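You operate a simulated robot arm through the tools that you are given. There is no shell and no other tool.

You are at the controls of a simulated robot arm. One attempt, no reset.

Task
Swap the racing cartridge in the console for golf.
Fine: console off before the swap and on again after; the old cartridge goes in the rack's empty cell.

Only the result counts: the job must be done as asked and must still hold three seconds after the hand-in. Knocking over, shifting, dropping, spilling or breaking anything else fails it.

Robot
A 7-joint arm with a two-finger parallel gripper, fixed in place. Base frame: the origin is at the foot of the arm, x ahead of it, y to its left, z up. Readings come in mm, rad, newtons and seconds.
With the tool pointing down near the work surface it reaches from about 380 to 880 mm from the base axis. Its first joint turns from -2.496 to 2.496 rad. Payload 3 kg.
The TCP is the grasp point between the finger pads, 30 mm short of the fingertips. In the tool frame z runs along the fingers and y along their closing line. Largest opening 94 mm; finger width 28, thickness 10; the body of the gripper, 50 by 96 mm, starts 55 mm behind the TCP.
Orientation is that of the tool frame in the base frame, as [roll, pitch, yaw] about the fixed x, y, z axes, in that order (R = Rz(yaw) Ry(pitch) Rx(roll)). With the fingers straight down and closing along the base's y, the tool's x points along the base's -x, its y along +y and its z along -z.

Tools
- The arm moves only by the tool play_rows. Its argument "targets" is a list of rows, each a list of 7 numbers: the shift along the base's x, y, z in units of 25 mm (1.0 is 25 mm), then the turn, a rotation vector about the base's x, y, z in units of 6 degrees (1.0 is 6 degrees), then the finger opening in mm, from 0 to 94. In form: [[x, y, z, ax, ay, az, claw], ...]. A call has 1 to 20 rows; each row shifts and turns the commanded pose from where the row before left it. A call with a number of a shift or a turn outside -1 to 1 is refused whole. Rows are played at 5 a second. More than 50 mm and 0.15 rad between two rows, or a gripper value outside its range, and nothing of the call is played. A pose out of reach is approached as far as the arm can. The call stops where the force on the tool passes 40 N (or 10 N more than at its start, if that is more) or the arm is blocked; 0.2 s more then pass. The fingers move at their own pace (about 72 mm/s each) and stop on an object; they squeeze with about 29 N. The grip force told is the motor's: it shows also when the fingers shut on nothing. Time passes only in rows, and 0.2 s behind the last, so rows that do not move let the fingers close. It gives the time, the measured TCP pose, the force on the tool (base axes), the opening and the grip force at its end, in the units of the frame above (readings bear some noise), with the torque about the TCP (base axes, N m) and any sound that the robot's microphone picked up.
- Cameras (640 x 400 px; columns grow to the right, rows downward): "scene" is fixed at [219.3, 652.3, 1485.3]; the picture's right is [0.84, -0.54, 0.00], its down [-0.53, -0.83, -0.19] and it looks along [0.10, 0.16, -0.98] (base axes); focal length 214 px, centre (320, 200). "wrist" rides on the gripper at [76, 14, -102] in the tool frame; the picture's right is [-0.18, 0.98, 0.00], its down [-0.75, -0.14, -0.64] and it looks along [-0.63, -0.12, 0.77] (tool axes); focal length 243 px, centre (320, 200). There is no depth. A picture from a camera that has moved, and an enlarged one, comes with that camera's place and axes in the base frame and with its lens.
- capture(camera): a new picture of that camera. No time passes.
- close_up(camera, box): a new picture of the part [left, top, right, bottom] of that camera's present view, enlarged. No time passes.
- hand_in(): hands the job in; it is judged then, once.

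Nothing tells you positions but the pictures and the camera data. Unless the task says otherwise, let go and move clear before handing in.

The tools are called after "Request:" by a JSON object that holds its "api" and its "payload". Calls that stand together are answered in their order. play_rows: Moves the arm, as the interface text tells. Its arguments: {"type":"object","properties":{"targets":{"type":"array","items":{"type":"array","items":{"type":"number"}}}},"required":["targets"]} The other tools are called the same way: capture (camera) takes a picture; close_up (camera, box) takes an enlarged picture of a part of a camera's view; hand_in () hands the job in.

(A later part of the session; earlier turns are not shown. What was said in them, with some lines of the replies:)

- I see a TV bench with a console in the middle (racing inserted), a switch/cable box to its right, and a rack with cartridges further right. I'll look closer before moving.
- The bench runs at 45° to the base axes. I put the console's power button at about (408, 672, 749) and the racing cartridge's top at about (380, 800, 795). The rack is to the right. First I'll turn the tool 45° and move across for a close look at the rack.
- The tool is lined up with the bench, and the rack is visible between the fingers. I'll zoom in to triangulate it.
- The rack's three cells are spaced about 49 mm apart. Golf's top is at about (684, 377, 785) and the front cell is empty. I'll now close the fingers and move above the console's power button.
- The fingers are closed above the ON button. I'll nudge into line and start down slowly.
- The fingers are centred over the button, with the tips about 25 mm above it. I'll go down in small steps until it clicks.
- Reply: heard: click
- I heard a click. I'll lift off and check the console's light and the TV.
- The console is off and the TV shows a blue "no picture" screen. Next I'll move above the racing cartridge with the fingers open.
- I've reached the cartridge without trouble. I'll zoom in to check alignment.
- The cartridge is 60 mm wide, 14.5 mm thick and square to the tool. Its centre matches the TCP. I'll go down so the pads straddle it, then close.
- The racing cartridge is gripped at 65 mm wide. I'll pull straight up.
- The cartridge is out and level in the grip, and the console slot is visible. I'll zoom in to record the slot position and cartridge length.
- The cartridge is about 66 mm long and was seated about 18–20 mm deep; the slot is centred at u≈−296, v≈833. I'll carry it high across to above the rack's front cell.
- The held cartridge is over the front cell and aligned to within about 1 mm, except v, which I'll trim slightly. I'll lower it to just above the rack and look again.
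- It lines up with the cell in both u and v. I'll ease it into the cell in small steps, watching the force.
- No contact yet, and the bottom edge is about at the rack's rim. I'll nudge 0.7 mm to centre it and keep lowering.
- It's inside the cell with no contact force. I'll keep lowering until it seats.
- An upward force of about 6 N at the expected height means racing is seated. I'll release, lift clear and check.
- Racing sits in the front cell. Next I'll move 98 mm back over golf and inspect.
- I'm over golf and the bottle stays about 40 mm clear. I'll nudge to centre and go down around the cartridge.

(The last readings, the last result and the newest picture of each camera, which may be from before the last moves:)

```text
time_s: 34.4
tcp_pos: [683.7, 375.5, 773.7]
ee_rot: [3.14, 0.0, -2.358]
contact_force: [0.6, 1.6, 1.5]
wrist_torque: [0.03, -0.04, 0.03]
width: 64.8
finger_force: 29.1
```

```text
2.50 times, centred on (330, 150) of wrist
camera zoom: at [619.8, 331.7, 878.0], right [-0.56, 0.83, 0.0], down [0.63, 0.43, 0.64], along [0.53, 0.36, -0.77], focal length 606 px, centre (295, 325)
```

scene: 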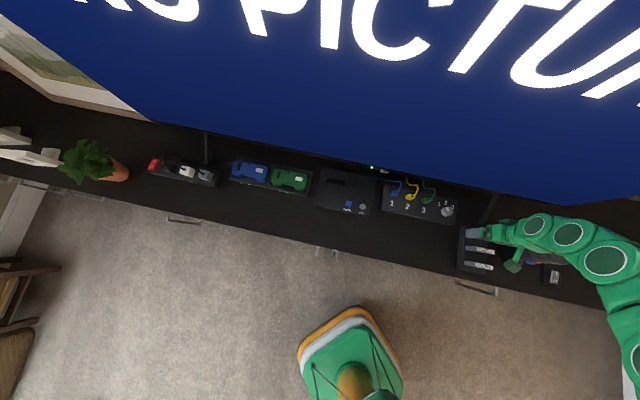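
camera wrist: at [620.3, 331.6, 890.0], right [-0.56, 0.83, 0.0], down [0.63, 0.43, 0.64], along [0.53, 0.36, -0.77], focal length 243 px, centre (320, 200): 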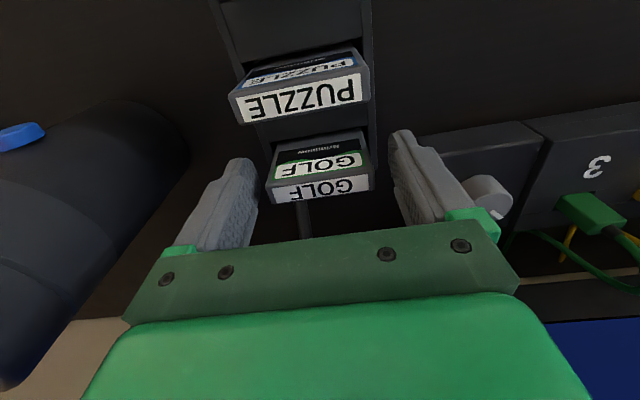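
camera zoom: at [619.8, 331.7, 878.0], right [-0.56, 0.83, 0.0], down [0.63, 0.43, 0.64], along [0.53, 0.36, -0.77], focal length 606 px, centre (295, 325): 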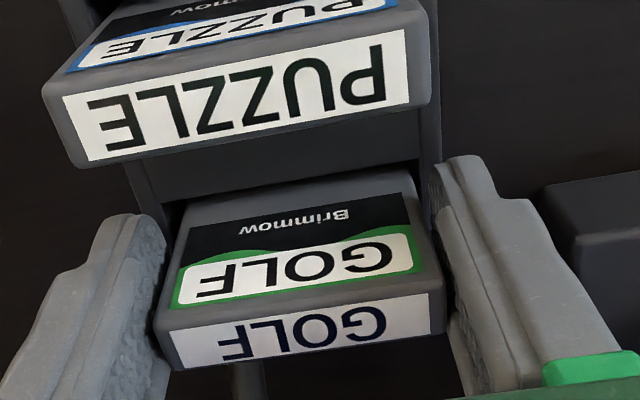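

Golf is gripped at almost exactly the same place in the hand as racing was. I'll lift it straight up, well clear.

Request:
{"api": "play_rows", "payload": {"targets": [[0, 0, 0.2, 0, 0, 0, 40], [0, 0, 0.4, 0, 0, 0, 40], [0, 0, 0.8, 0, 0, 0, 40], [0, 0, 0.8, 0, 0, 0, 40], [0, 0, 1, 0, 0, 0, 40], [0, 0, 1, 0, 0, 0, 40], [0, 0, 0.6, 0, 0, 0, 40], [0, 0, 0, 0, 0, 0, 40]]}}

Request:
{"api": "close_up", "payload": {"camera": "wrist", "box": [240, 70, 420, 230]}}

Request:
{"api": "close_up", "payload": {"camera": "scene", "box": [450, 205, 590, 295]}}

```text
time_s: 36.2
tcp_pos: [682.6, 375.2, 895.6]
ee_rot: [3.14, 0.0, -2.355]
contact_force: [0.8, -0.9, -0.1]
wrist_torque: [0.0, 0.03, 0.02]
width: 65.3
finger_force: 28.9
```

```text
2.50 times, centred on (330, 150) of wrist
camera zoom: at [619.1, 332.1, 999.1], right [-0.56, 0.83, 0.0], down [0.63, 0.43, 0.64], along [0.53, 0.36, -0.77], focal length 606 px, centre (295, 325)
```

zoom: 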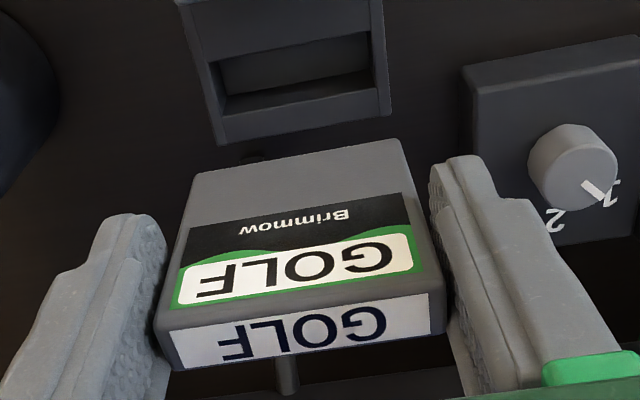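

```text
4.44 times, centred on (520, 250) of scene
camera zoom: at [219.3, 652.3, 1485.3], right [0.84, -0.54, 0.0], down [-0.53, -0.83, -0.19], along [0.1, 0.16, -0.98], focal length 953 px, centre (-569, -22)
```

zoom: 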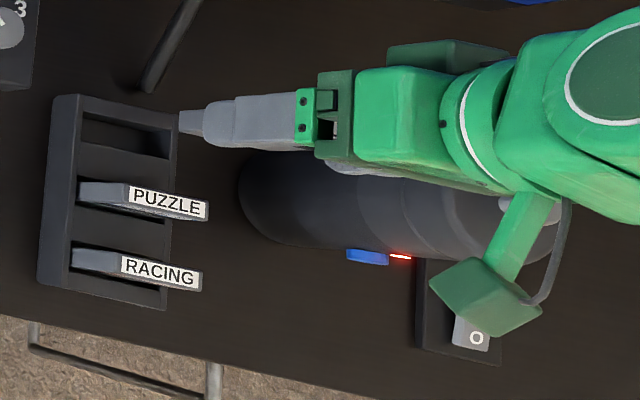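

Golf is lifted cleanly, and puzzle and racing are undisturbed. I'll carry it back to the exact pose above the console slot where racing came out.

Request:
{"api": "play_rows", "payload": {"targets": [[-0.6101, 0.8427, 0, 0, 0, 0, 40], [-0.6101, 0.8427, 0, 0, 0, 0, 40], [-0.6101, 0.8427, 0, 0, 0, 0, 40], [-0.6101, 0.8427, 0, 0, 0, 0, 40], [-0.6101, 0.8427, 0, 0, 0, 0, 40], [-0.6101, 0.8427, 0, 0, 0, 0, 40], [-0.6101, 0.8427, 0, 0, 0, 0, 40], [-0.6101, 0.8427, 0, 0, 0, 0, 40], [-0.6101, 0.8427, 0, 0, 0, 0, 40], [-0.6101, 0.8427, 0, 0, 0, 0, 40], [-0.6101, 0.8427, 0, 0, 0, 0, 40], [-0.6101, 0.8427, 0, 0, 0, 0, 40], [-0.6101, 0.8427, 0, 0, 0, 0, 40], [-0.6101, 0.8427, 0, 0, 0, 0, 40], [-0.6101, 0.8427, 0, 0, 0, 0, 40], [-0.6101, 0.8427, 0, 0, 0, 0, 40], [-0.6101, 0.8427, 0, 0, 0, 0, 40], [-0.6101, 0.8427, 0, 0, 0, 0, 40], [-0.6101, 0.8427, 0, 0, 0, 0, 40], [-0.6101, 0.8427, 0, 0, 0, 0, 40]]}}

Request:
{"api": "play_rows", "payload": {"targets": [[0, 0, 0, 0, 0, 0, 40], [0, 0, 0, 0, 0, 0, 40], [0, 0, 0, 0, 0, 0, 40]]}}

Request:
{"api": "close_up", "payload": {"camera": "wrist", "box": [240, 70, 420, 230]}}

```text
time_s: 40.4
tcp_pos: [378.4, 797.5, 895.6]
ee_rot: [3.14, 0.001, -2.358]
contact_force: [0.2, -1.0, -1.1]
wrist_torque: [0.0, 0.01, -0.01]
width: 65.4
finger_force: 29.2
```

```text
time_s: 41.2
tcp_pos: [376.1, 796.5, 895.7]
ee_rot: [-3.141, 0.0, -2.357]
contact_force: [-0.1, 0.3, -0.2]
wrist_torque: [-0.03, 0.01, 0.03]
width: 65.6
finger_force: 28.6
```

```text
2.50 times, centred on (330, 150) of wrist
camera zoom: at [312.3, 752.7, 999.4], right [-0.56, 0.83, 0.0], down [0.63, 0.43, 0.64], along [0.53, 0.36, -0.77], focal length 606 px, centre (295, 325)
```

zoom: 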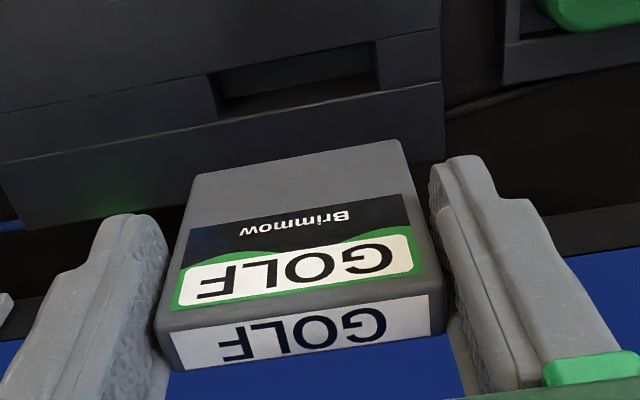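

The view matches the one taken right after removal, so alignment is the same. I'll lower to just above the slot.

Request:
{"api": "play_rows", "payload": {"targets": [[0, 0, -0.8, 0, 0, 0, 40], [0, 0, -0.8, 0, 0, 0, 40], [0, 0, -0.8, 0, 0, 0, 40], [0, 0, -0.6, 0, 0, 0, 40], [0, 0, -0.2, 0, 0, 0, 40], [0, 0, 0, 0, 0, 0, 40]]}}

Request:
{"api": "close_up", "payload": {"camera": "wrist", "box": [230, 50, 430, 230]}}

```text
time_s: 42.6
tcp_pos: [377.9, 798.5, 814.8]
ee_rot: [3.14, -0.002, -2.356]
contact_force: [-0.8, 0.2, 0.0]
wrist_torque: [-0.02, 0.0, -0.03]
width: 65.2
finger_force: 29.0
```

```text
2.22 times, centred on (330, 140) of wrist
camera zoom: at [313.3, 754.8, 918.2], right [-0.56, 0.83, 0.0], down [0.63, 0.43, 0.64], along [0.53, 0.36, -0.77], focal length 539 px, centre (298, 333)
```

zoom: 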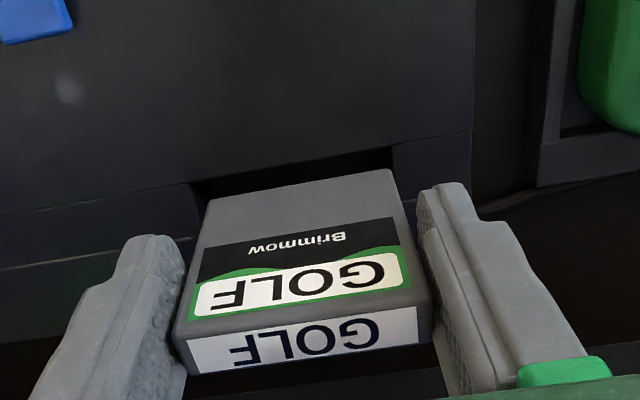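

Alignment matches racing's removal position. I'll add a 0.5 mm centring nudge and ease it in.

Request:
{"api": "play_rows", "payload": {"targets": [[0.014, -0.014, -0.2, 0, 0, 0, 40], [0, 0, -0.2, 0, 0, 0, 40], [0, 0, -0.1, 0, 0, 0, 40], [0, 0, 0, 0, 0, 0, 40]]}}

Request:
{"api": "close_up", "payload": {"camera": "wrist", "box": [230, 50, 430, 230]}}

```text
time_s: 43.6
tcp_pos: [376.6, 797.8, 804.5]
ee_rot: [3.141, -0.002, -2.356]
contact_force: [-1.6, 3.3, 24.2]
wrist_torque: [0.33, -0.3, 0.03]
width: 65.2
finger_force: 29.2
```

```text
2.22 times, centred on (330, 140) of wrist
camera zoom: at [313.0, 754.1, 906.5], right [-0.57, 0.82, 0.0], down [0.63, 0.43, 0.64], along [0.53, 0.36, -0.77], focal length 539 px, centre (298, 333)
```

zoom: 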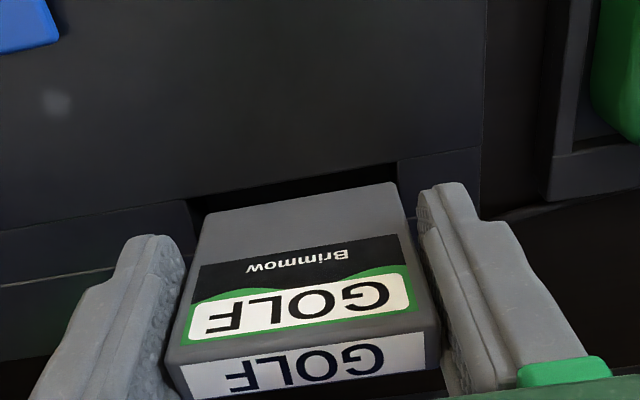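

Golf met a rim: 24 N, with the torque pointing to the back edge, and it slipped up slightly in the grip. I'll lift off and inspect.

Request:
{"api": "play_rows", "payload": {"targets": [[0, 0, 0.4, 0, 0, 0, 40], [0, 0, 0.6, 0, 0, 0, 40], [0, 0, 0.8, 0, 0, 0, 40], [0, 0, 0.8, 0, 0, 0, 40], [0, 0, 0.8, 0, 0, 0, 40], [0, 0, 0, 0, 0, 0, 40], [0, 0, 0, 0, 0, 0, 40]]}}

Request:
{"api": "close_up", "payload": {"camera": "wrist", "box": [240, 70, 420, 230]}}

Request:
{"api": "close_up", "payload": {"camera": "scene", "box": [300, 120, 400, 220]}}

```text
time_s: 45.2
tcp_pos: [378.8, 798.6, 889.7]
ee_rot: [-3.141, 0.0, -2.356]
contact_force: [-0.1, -0.3, 0.4]
wrist_torque: [-0.03, -0.02, -0.04]
width: 65.2
finger_force: 28.8
```

```text
2.50 times, centred on (330, 150) of wrist
camera zoom: at [313.9, 753.9, 991.6], right [-0.56, 0.83, 0.0], down [0.63, 0.43, 0.64], along [0.53, 0.36, -0.77], focal length 606 px, centre (295, 325)
```

zoom: 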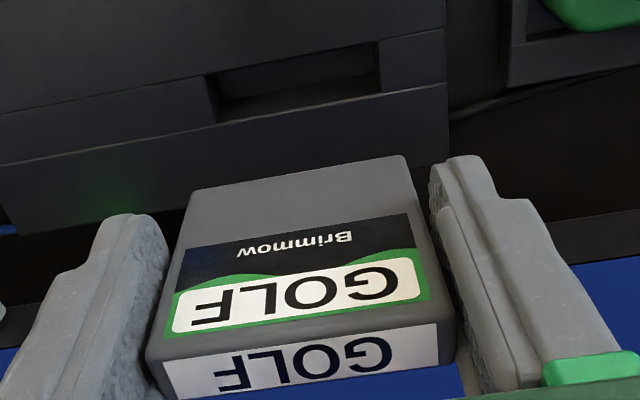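

```text
4.00 times, centred on (350, 170) of scene
camera zoom: at [219.3, 652.3, 1485.3], right [0.84, -0.54, 0.0], down [-0.53, -0.83, -0.19], along [0.1, 0.16, -0.98], focal length 858 px, centre (200, 320)
```

zoom: 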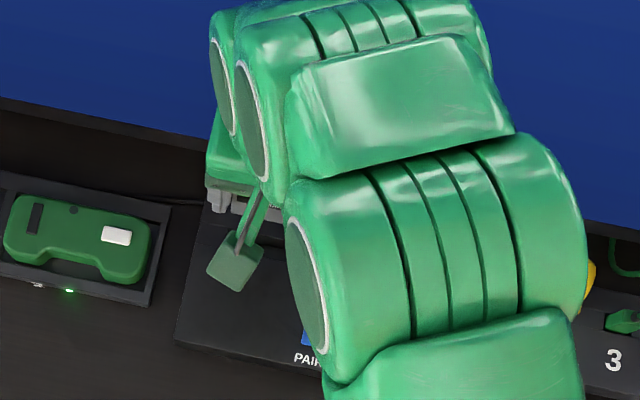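

Golf was pushed up about 9 mm in the grip by contact on the slot's back rim. It is still straight, so I'll shift about 3 mm toward the front, come back down to just above the slot and look again.

Request:
{"api": "play_rows", "payload": {"targets": [[-0.085, -0.085, -0.8, 0, 0, 0, 40], [0, 0, -0.8, 0, 0, 0, 40], [0, 0, -0.8, 0, 0, 0, 40], [0, 0, -0.6, 0, 0, 0, 40], [0, 0, -0.14, 0, 0, 0, 40], [0, 0, 0, 0, 0, 0, 40]]}}

Request:
{"api": "close_up", "payload": {"camera": "wrist", "box": [270, 80, 390, 170]}}

Request:
{"api": "close_up", "payload": {"camera": "wrist", "box": [230, 50, 430, 230]}}

```text
time_s: 46.6
tcp_pos: [378.1, 795.0, 811.3]
ee_rot: [-3.14, 0.0, -2.357]
contact_force: [0.1, -0.2, -1.2]
wrist_torque: [0.01, 0.03, -0.01]
width: 64.9
finger_force: 29.1
```

```text
4.44 times, centred on (330, 125) of wrist
camera zoom: at [311.9, 751.3, 913.1], right [-0.56, 0.83, 0.0], down [0.63, 0.43, 0.64], along [0.53, 0.36, -0.77], focal length 1078 px, centre (276, 533)
```

zoom: 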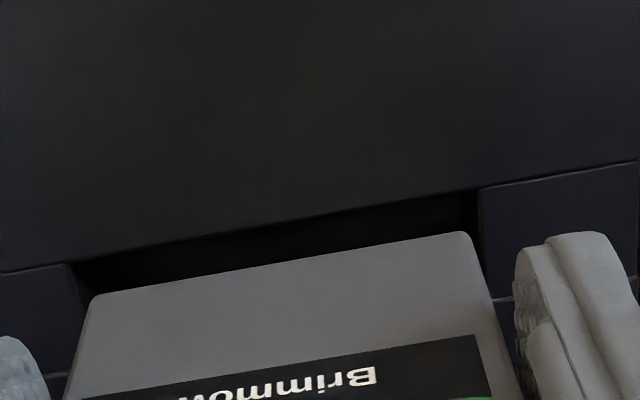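

```text
2.22 times, centred on (330, 140) of wrist
camera zoom: at [311.9, 751.3, 913.1], right [-0.56, 0.83, 0.0], down [0.63, 0.43, 0.64], along [0.53, 0.36, -0.77], focal length 539 px, centre (298, 333)
```

zoom: 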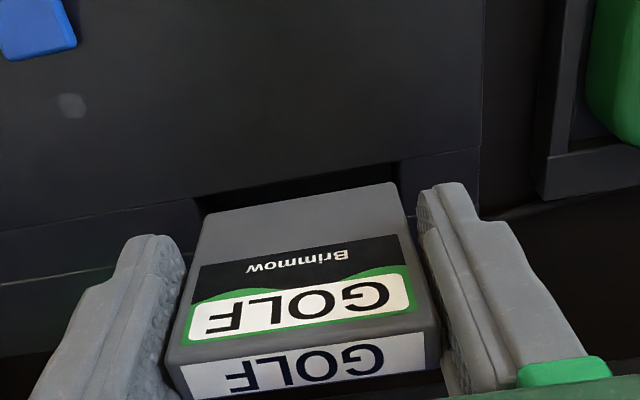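

It's still slightly close to the back rim, so I'll shift 1.5 mm more to the front and lower in small steps.

Request:
{"api": "play_rows", "payload": {"targets": [[-0.042, -0.042, 0, 0, 0, 0, 40], [0, 0, -0.1, 0, 0, 0, 40], [0, 0, -0.1, 0, 0, 0, 40], [0, 0, 0, 0, 0, 0, 40]]}}

Request:
{"api": "close_up", "payload": {"camera": "wrist", "box": [270, 80, 390, 170]}}

```text
time_s: 47.6
tcp_pos: [375.0, 795.0, 803.5]
ee_rot: [-3.141, -0.001, -2.355]
contact_force: [0.2, 0.1, -1.0]
wrist_torque: [0.01, 0.01, 0.01]
width: 65.2
finger_force: 29.4
```

```text
4.44 times, centred on (330, 125) of wrist
camera zoom: at [310.9, 750.6, 906.7], right [-0.56, 0.83, 0.0], down [0.63, 0.43, 0.64], along [0.53, 0.36, -0.77], focal length 1078 px, centre (276, 533)
```

zoom: 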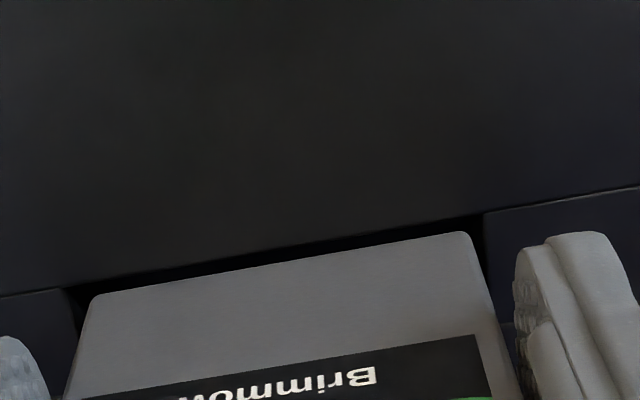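

Request:
{"api": "play_rows", "payload": {"targets": [[0, 0, -0.06, 0, 0, 0, 40], [0, 0, -0.06, 0, 0, 0, 40], [0, 0, 0, 0, 0, 0, 40]]}}

Request:
{"api": "close_up", "payload": {"camera": "wrist", "box": [270, 80, 390, 170]}}

```text
time_s: 48.4
tcp_pos: [375.7, 793.6, 800.6]
ee_rot: [-3.141, -0.002, -2.357]
contact_force: [-0.2, -0.5, -0.8]
wrist_torque: [-0.01, 0.01, -0.02]
width: 65.2
finger_force: 28.9
```

```text
4.44 times, centred on (330, 125) of wrist
camera zoom: at [310.8, 750.4, 904.2], right [-0.56, 0.83, 0.0], down [0.63, 0.43, 0.64], along [0.53, 0.36, -0.77], focal length 1078 px, centre (276, 533)
```

zoom: 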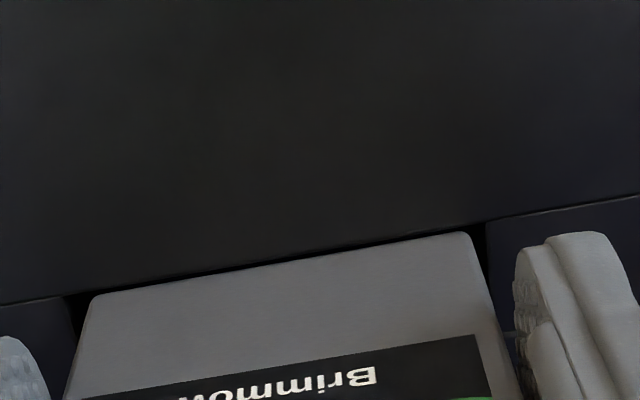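

Request:
{"api": "play_rows", "payload": {"targets": [[0, 0, -0.06, 0, 0, 0, 40], [0, 0, -0.06, 0, 0, 0, 40], [0, 0, 0, 0, 0, 0, 40]]}}

Request:
{"api": "close_up", "payload": {"camera": "wrist", "box": [270, 80, 390, 170]}}

```text
time_s: 49.2
tcp_pos: [376.6, 793.0, 798.3]
ee_rot: [-3.141, 0.002, -2.356]
contact_force: [-0.4, 0.2, -0.4]
wrist_torque: [-0.02, -0.03, 0.0]
width: 65.6
finger_force: 29.0
```

```text
4.44 times, centred on (330, 125) of wrist
camera zoom: at [311.0, 750.3, 901.2], right [-0.56, 0.83, 0.0], down [0.63, 0.43, 0.64], along [0.53, 0.36, -0.77], focal length 1078 px, centre (276, 533)
```

zoom: 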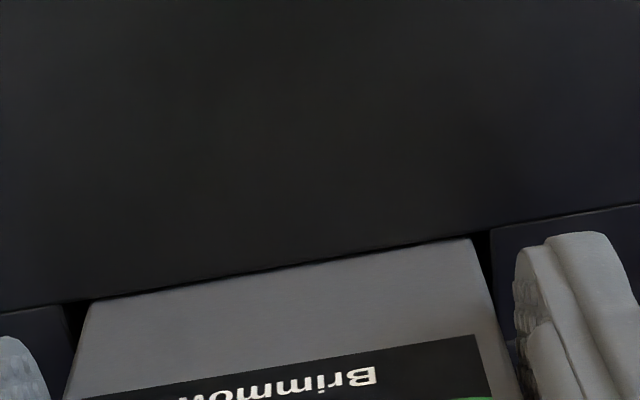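

Golf is now entering the slot with no contact. I'll keep lowering.

Request:
{"api": "play_rows", "payload": {"targets": [[0, 0, -0.08, 0, 0, 0, 40], [0, 0, -0.08, 0, 0, 0, 40], [0, 0, -0.08, 0, 0, 0, 40], [0, 0, 0, 0, 0, 0, 40]]}}

Request:
{"api": "close_up", "payload": {"camera": "wrist", "box": [230, 50, 430, 230]}}

```text
time_s: 50.2
tcp_pos: [375.4, 794.4, 792.6]
ee_rot: [3.141, 0.001, -2.357]
contact_force: [0.0, 0.4, 0.7]
wrist_torque: [-0.03, 0.01, 0.03]
width: 65.2
finger_force: 28.6
```

```text
2.22 times, centred on (330, 140) of wrist
camera zoom: at [311.3, 749.9, 895.7], right [-0.56, 0.83, 0.0], down [0.63, 0.43, 0.64], along [0.53, 0.36, -0.77], focal length 539 px, centre (298, 333)
```

zoom: 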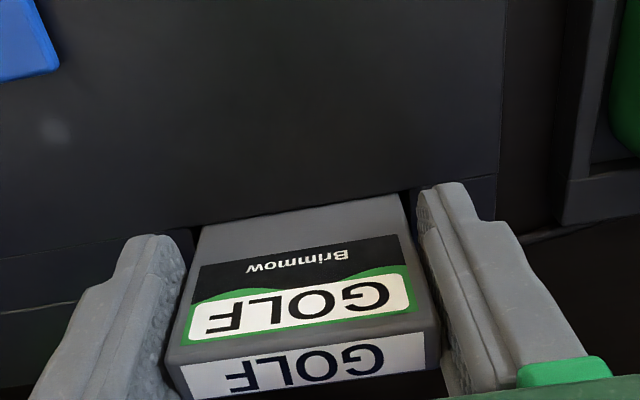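

It's sliding in freely. I'll lower another 8 mm.

Request:
{"api": "play_rows", "payload": {"targets": [[0, 0, -0.08, 0, 0, 0, 40], [0, 0, -0.08, 0, 0, 0, 40], [0, 0, -0.08, 0, 0, 0, 40], [0, 0, -0.08, 0, 0, 0, 40], [0, 0, 0, 0, 0, 0, 40]]}}

Request:
{"api": "capture", "payload": {"camera": "wrist"}}

```text
time_s: 51.4
tcp_pos: [375.4, 794.5, 783.6]
ee_rot: [3.14, -0.002, -2.357]
contact_force: [0.2, 0.4, -0.8]
wrist_torque: [0.0, -0.01, 0.01]
width: 65.3
finger_force: 29.0
```

```text
taken
camera wrist: at [310.7, 750.1, 886.9], right [-0.56, 0.83, 0.0], down [0.63, 0.43, 0.64], along [0.53, 0.36, -0.77], focal length 243 px, centre (320, 200)
```

wrist: 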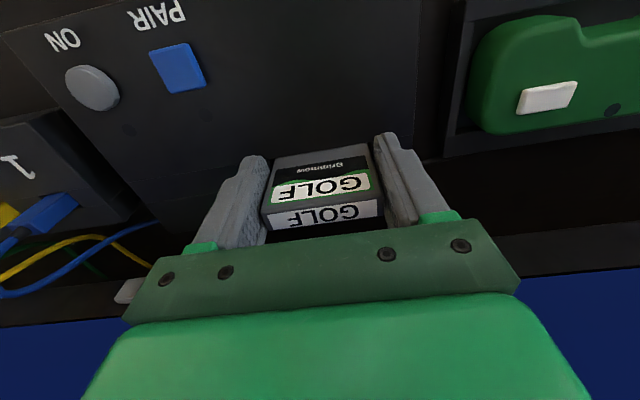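

Request:
{"api": "play_rows", "payload": {"targets": [[0, 0, -0.08, 0, 0, 0, 40], [0, 0, -0.08, 0, 0, 0, 40], [0, 0, 0, 0, 0, 0, 40]]}}

```text
time_s: 52.2
tcp_pos: [374.9, 794.3, 777.5]
ee_rot: [3.141, 0.0, -2.357]
contact_force: [-0.1, 0.2, 0.0]
wrist_torque: [0.01, 0.03, 0.0]
width: 65.4
finger_force: 29.1
```

No contact yet at this depth, and the fingertips are close to the console's top. I'll release, rise 9 mm, regrip at the original height and look.

Request:
{"api": "play_rows", "payload": {"targets": [[0, 0, 0, 0, 0, 0, 70], [0, 0, 0, 0, 0, 0, 80], [0, 0, 0, 0, 0, 0, 80], [0, 0, 0.2, 0, 0, 0, 80], [0, 0, 0.2, 0, 0, 0, 80], [0, 0, 0, 0, 0, 0, 80]]}}

Request:
{"api": "close_up", "payload": {"camera": "wrist", "box": [230, 50, 430, 230]}}

```text
time_s: 53.6
tcp_pos: [374.9, 793.9, 790.4]
ee_rot: [-3.141, 0.0, -2.356]
contact_force: [-0.9, -0.1, -0.2]
wrist_torque: [0.0, -0.01, 0.02]
width: 80.2
finger_force: 0.1
```

```text
2.22 times, centred on (330, 140) of wrist
camera zoom: at [310.5, 750.6, 893.1], right [-0.56, 0.83, 0.0], down [0.63, 0.43, 0.64], along [0.53, 0.36, -0.77], focal length 539 px, centre (298, 333)
```

zoom: 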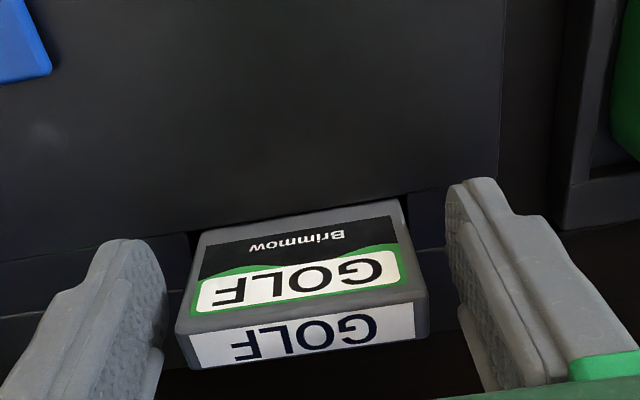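

Golf sits upright in the slot, close to its final depth. I'll regrip and press down gently to confirm it seats.

Request:
{"api": "play_rows", "payload": {"targets": [[0, 0, 0, 0, 0, 0, 40], [0, 0, 0, 0, 0, 0, 40], [0, 0, 0, 0, 0, 0, 40], [0, 0, -0.06, 0, 0, 0, 40], [0, 0, -0.06, 0, 0, 0, 40], [0, 0, 0, 0, 0, 0, 40]]}}

Request:
{"api": "close_up", "payload": {"camera": "wrist", "box": [230, 50, 430, 230]}}

```text
time_s: 55.0
tcp_pos: [375.5, 794.0, 786.3]
ee_rot: [3.139, 0.003, -2.356]
contact_force: [0.7, 5.9, 23.9]
wrist_torque: [0.35, -0.29, 0.05]
width: 65.4
finger_force: 29.1
```

```text
2.22 times, centred on (330, 140) of wrist
camera zoom: at [310.6, 750.7, 890.4], right [-0.56, 0.83, 0.0], down [0.63, 0.43, 0.64], along [0.53, 0.36, -0.77], focal length 539 px, centre (298, 333)
```

zoom: 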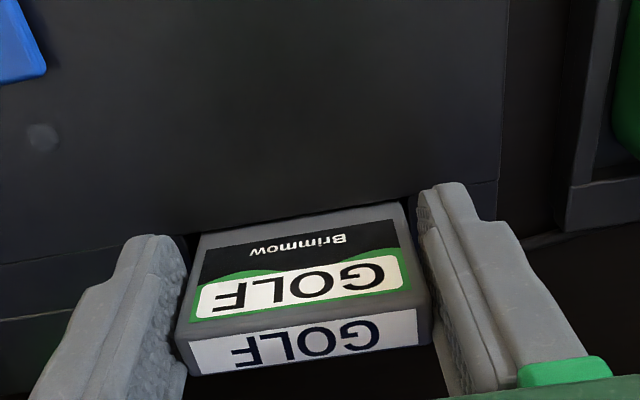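

There's firm resistance at the expected seated height. I'll release, lift clear and compare with the original racing view.

Request:
{"api": "play_rows", "payload": {"targets": [[0, 0, 0.04, 0, 0, 0, 40], [0, 0, 0, 0, 0, 0, 70], [0, 0, 0, 0, 0, 0, 82], [0, 0, 0, 0, 0, 0, 84], [0, 0, 0.8, 0, 0, 0, 84], [0, 0, 0.8, 0, 0, 0, 84], [0, 0, 0.8, 0, 0, 0, 84], [0, 0, 0.76, 0, 0, 0, 84], [0, 0, 0, 0, 0, 0, 84]]}}

Request:
{"api": "close_up", "payload": {"camera": "wrist", "box": [200, 80, 440, 230]}}

```text
time_s: 57.0
tcp_pos: [375.2, 795.3, 867.0]
ee_rot: [3.141, 0.001, -2.357]
contact_force: [-1.3, 0.8, 0.1]
wrist_torque: [-0.03, 0.01, -0.01]
width: 84.1
finger_force: 0.1
```

```text
2.67 times, centred on (320, 155) of wrist
camera zoom: at [310.1, 751.2, 970.3], right [-0.57, 0.82, 0.0], down [0.63, 0.43, 0.64], along [0.53, 0.36, -0.77], focal length 647 px, centre (320, 320)
```

zoom: 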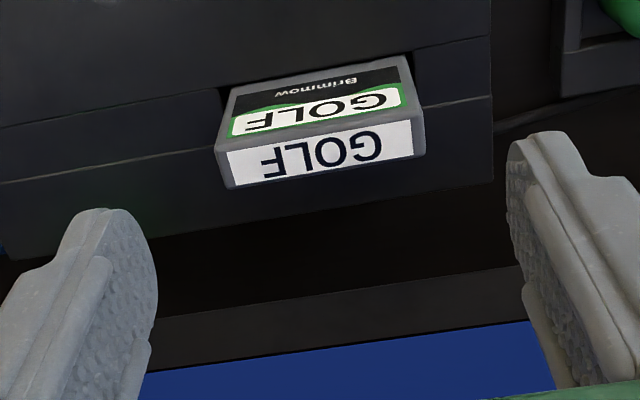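

Golf sits at the same height racing did. I'll go back over the power button with the fingers closed.

Request:
{"api": "play_rows", "payload": {"targets": [[0.212, -0.8204, 0, 0, 0, 0, 0], [0.212, -0.8204, 0, 0, 0, 0, 0], [0.212, -0.8204, 0, 0, 0, 0, 0], [0.212, -0.8204, 0, 0, 0, 0, 0], [0.212, -0.8204, 0, 0, 0, 0, 0], [0.212, -0.8204, 0, 0, 0, 0, 0], [0, 0, -0.8, 0, 0, 0, 0], [0, 0, -0.8, 0, 0, 0, 0], [0, 0, -0.8, 0, 0, 0, 0], [0, 0, 0, 0, 0, 0, 0]]}}

Request:
{"api": "capture", "payload": {"camera": "wrist"}}

```text
time_s: 59.2
tcp_pos: [406.1, 672.1, 804.9]
ee_rot: [-3.141, 0.001, -2.355]
contact_force: [-0.1, 0.8, 0.4]
wrist_torque: [-0.03, 0.02, 0.01]
width: 0.0
finger_force: 29.3
```

```text
taken
camera wrist: at [341.5, 627.8, 908.3], right [-0.56, 0.83, 0.0], down [0.63, 0.43, 0.64], along [0.53, 0.36, -0.77], focal length 243 px, centre (320, 200)
```

wrist: 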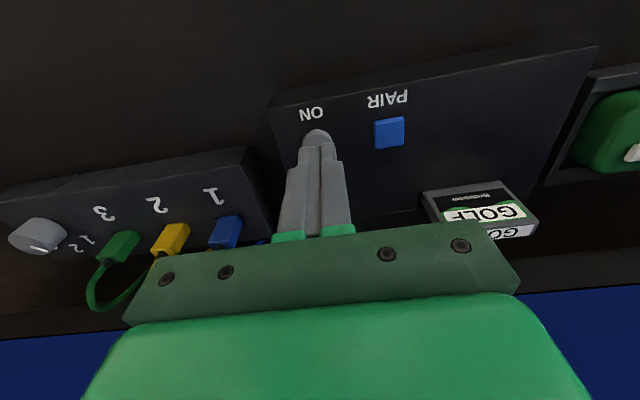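

Request:
{"api": "play_rows", "payload": {"targets": [[0, 0, -0.5, 0, 0, 0, 0], [0, 0, -0.4, 0, 0, 0, 0], [0, 0, -0.08, 0, 0, 0, 0], [0, 0, -0.06, 0, 0, 0, 0]]}}

```text
time_s: 60.2
tcp_pos: [406.1, 670.4, 781.8]
ee_rot: [-3.141, 0.002, -2.357]
contact_force: [0.6, 1.0, 1.2]
wrist_torque: [0.04, -0.01, -0.01]
width: 0.1
finger_force: 29.0
```

Request:
{"api": "play_rows", "payload": {"targets": [[0, 0, -0.06, 0, 0, 0, 0], [0, 0, 0, 0, 0, 0, 0]]}}

Request:
{"api": "capture", "payload": {"camera": "scene"}}

```text
time_s: 60.8
tcp_pos: [405.4, 670.7, 779.8]
ee_rot: [-3.141, 0.002, -2.355]
contact_force: [-0.5, 0.3, 1.9]
wrist_torque: [0.01, -0.02, -0.02]
width: 0.0
finger_force: 28.9
heard: click
```

```text
taken
```

scene: 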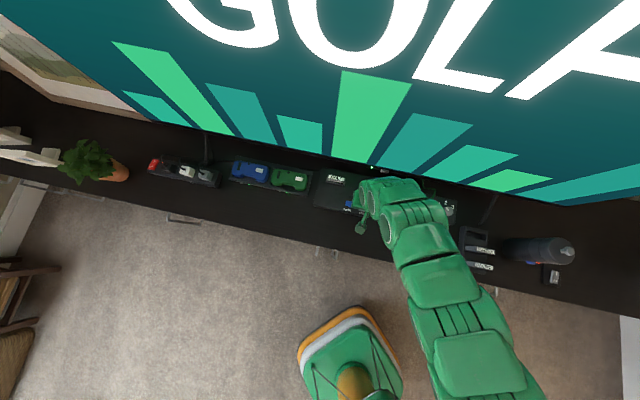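

I heard a click and the TV now shows GOLF. I'll lift off the button and move clear.

Request:
{"api": "play_rows", "payload": {"targets": [[0, 0, 0.4, 0, 0, 0, 0], [0, 0, 0.8, 0, 0, 0, 0], [0, 0, 1, 0, 0, 0, 0], [0, 0, 1, 0, 0, 0, 0], [0, 0, 1, 0, 0, 0, 0], [0, -0.6, 1, 0, 0, 0, 0], [0, -1, 1, 0, 0, 0, 0], [0, -1, 1, 0, 0, 0, 0], [0, -1, 0.5, 0, 0, 0, 0], [0, -1, 0, 0, 0, 0, 0], [0, -1, 0, 0, 0, 0, 0], [0, -1, 0, 0, 0, 0, 0], [0, -1, 0, 0, 0, 0, 0], [0, 0, 0, 0, 0, 0, 0]]}}

Request:
{"api": "capture", "payload": {"camera": "scene"}}

Request:
{"api": "close_up", "payload": {"camera": "scene", "box": [315, 165, 385, 220]}}

Request:
{"api": "close_up", "payload": {"camera": "scene", "box": [440, 200, 580, 300]}}

Request:
{"api": "capture", "payload": {"camera": "wrist"}}

```text
time_s: 63.8
tcp_pos: [406.6, 479.0, 971.1]
ee_rot: [3.141, -0.002, -2.357]
contact_force: [0.1, 1.6, 0.4]
wrist_torque: [-0.01, 0.02, 0.02]
width: 0.1
finger_force: 28.9
```

```text
taken
```

scene: 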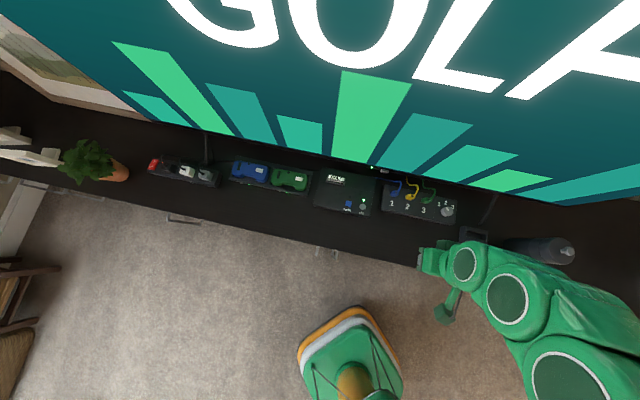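

```text
7.27 times, centred on (350, 192) of scene
camera zoom: at [219.3, 652.3, 1485.3], right [0.84, -0.54, 0.0], down [-0.53, -0.83, -0.19], along [0.1, 0.16, -0.98], focal length 1560 px, centre (102, 254)
```

zoom: 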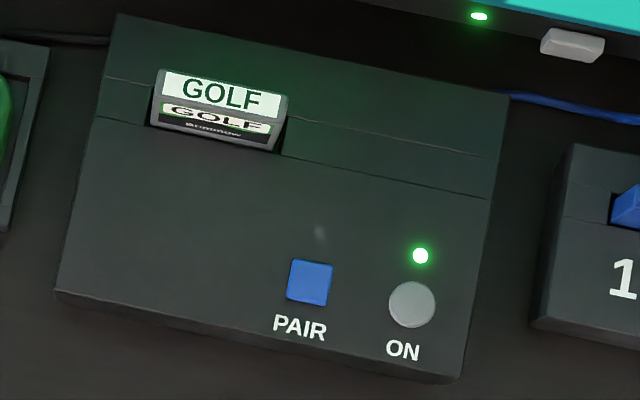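

```text
4.00 times, centred on (510, 250) of scene
camera zoom: at [219.3, 652.3, 1485.3], right [0.84, -0.54, 0.0], down [-0.53, -0.83, -0.19], along [0.1, 0.16, -0.98], focal length 858 px, centre (-440, 0)
```

zoom: 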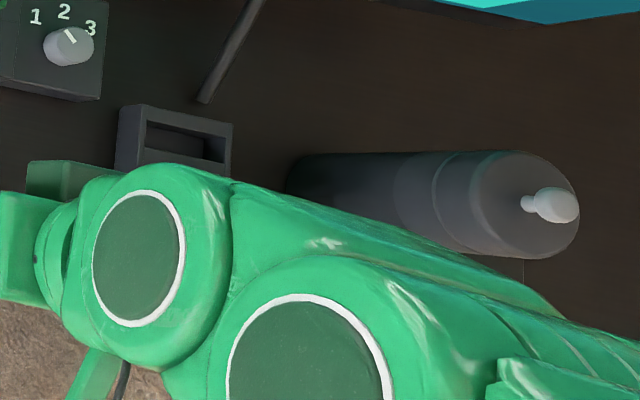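

```text
taken
camera wrist: at [342.1, 436.0, 1074.4], right [-0.57, 0.82, 0.0], down [0.63, 0.43, 0.64], along [0.53, 0.36, -0.77], focal length 243 px, centre (320, 200)
```

wrist: 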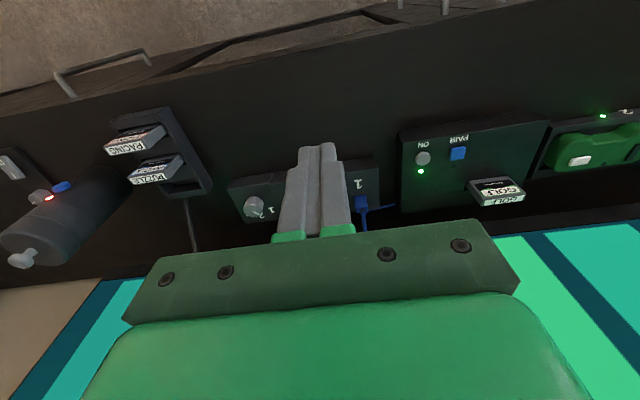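

Everything checks out. The console is lit and the TV shows GOLF, with golf seated where racing had been. Racing is in the rack's formerly empty cell, puzzle is untouched, and the arm is clear, so I'm handing in.

Request:
{"api": "hand_in", "payload": {}}

```text
The job is handed in.
```

The swap is done and handed in. Golf is in the console, and racing is in the rack's front cell, the one that was empty.

- **Power:** I switched the console off before pulling racing and back on once golf was seated. Its light is on and the TV shows GOLF.
- **One hitch:** golf caught the slot's rim on the first try, with about 24 N of force, and slid up roughly 9 mm in the grip. I backed off, realigned and inserted it again. It now sits at the same height racing did.
- **Everything else:** puzzle, the console and the other items look unmoved in the final pictures. The arm is clear of the bench.
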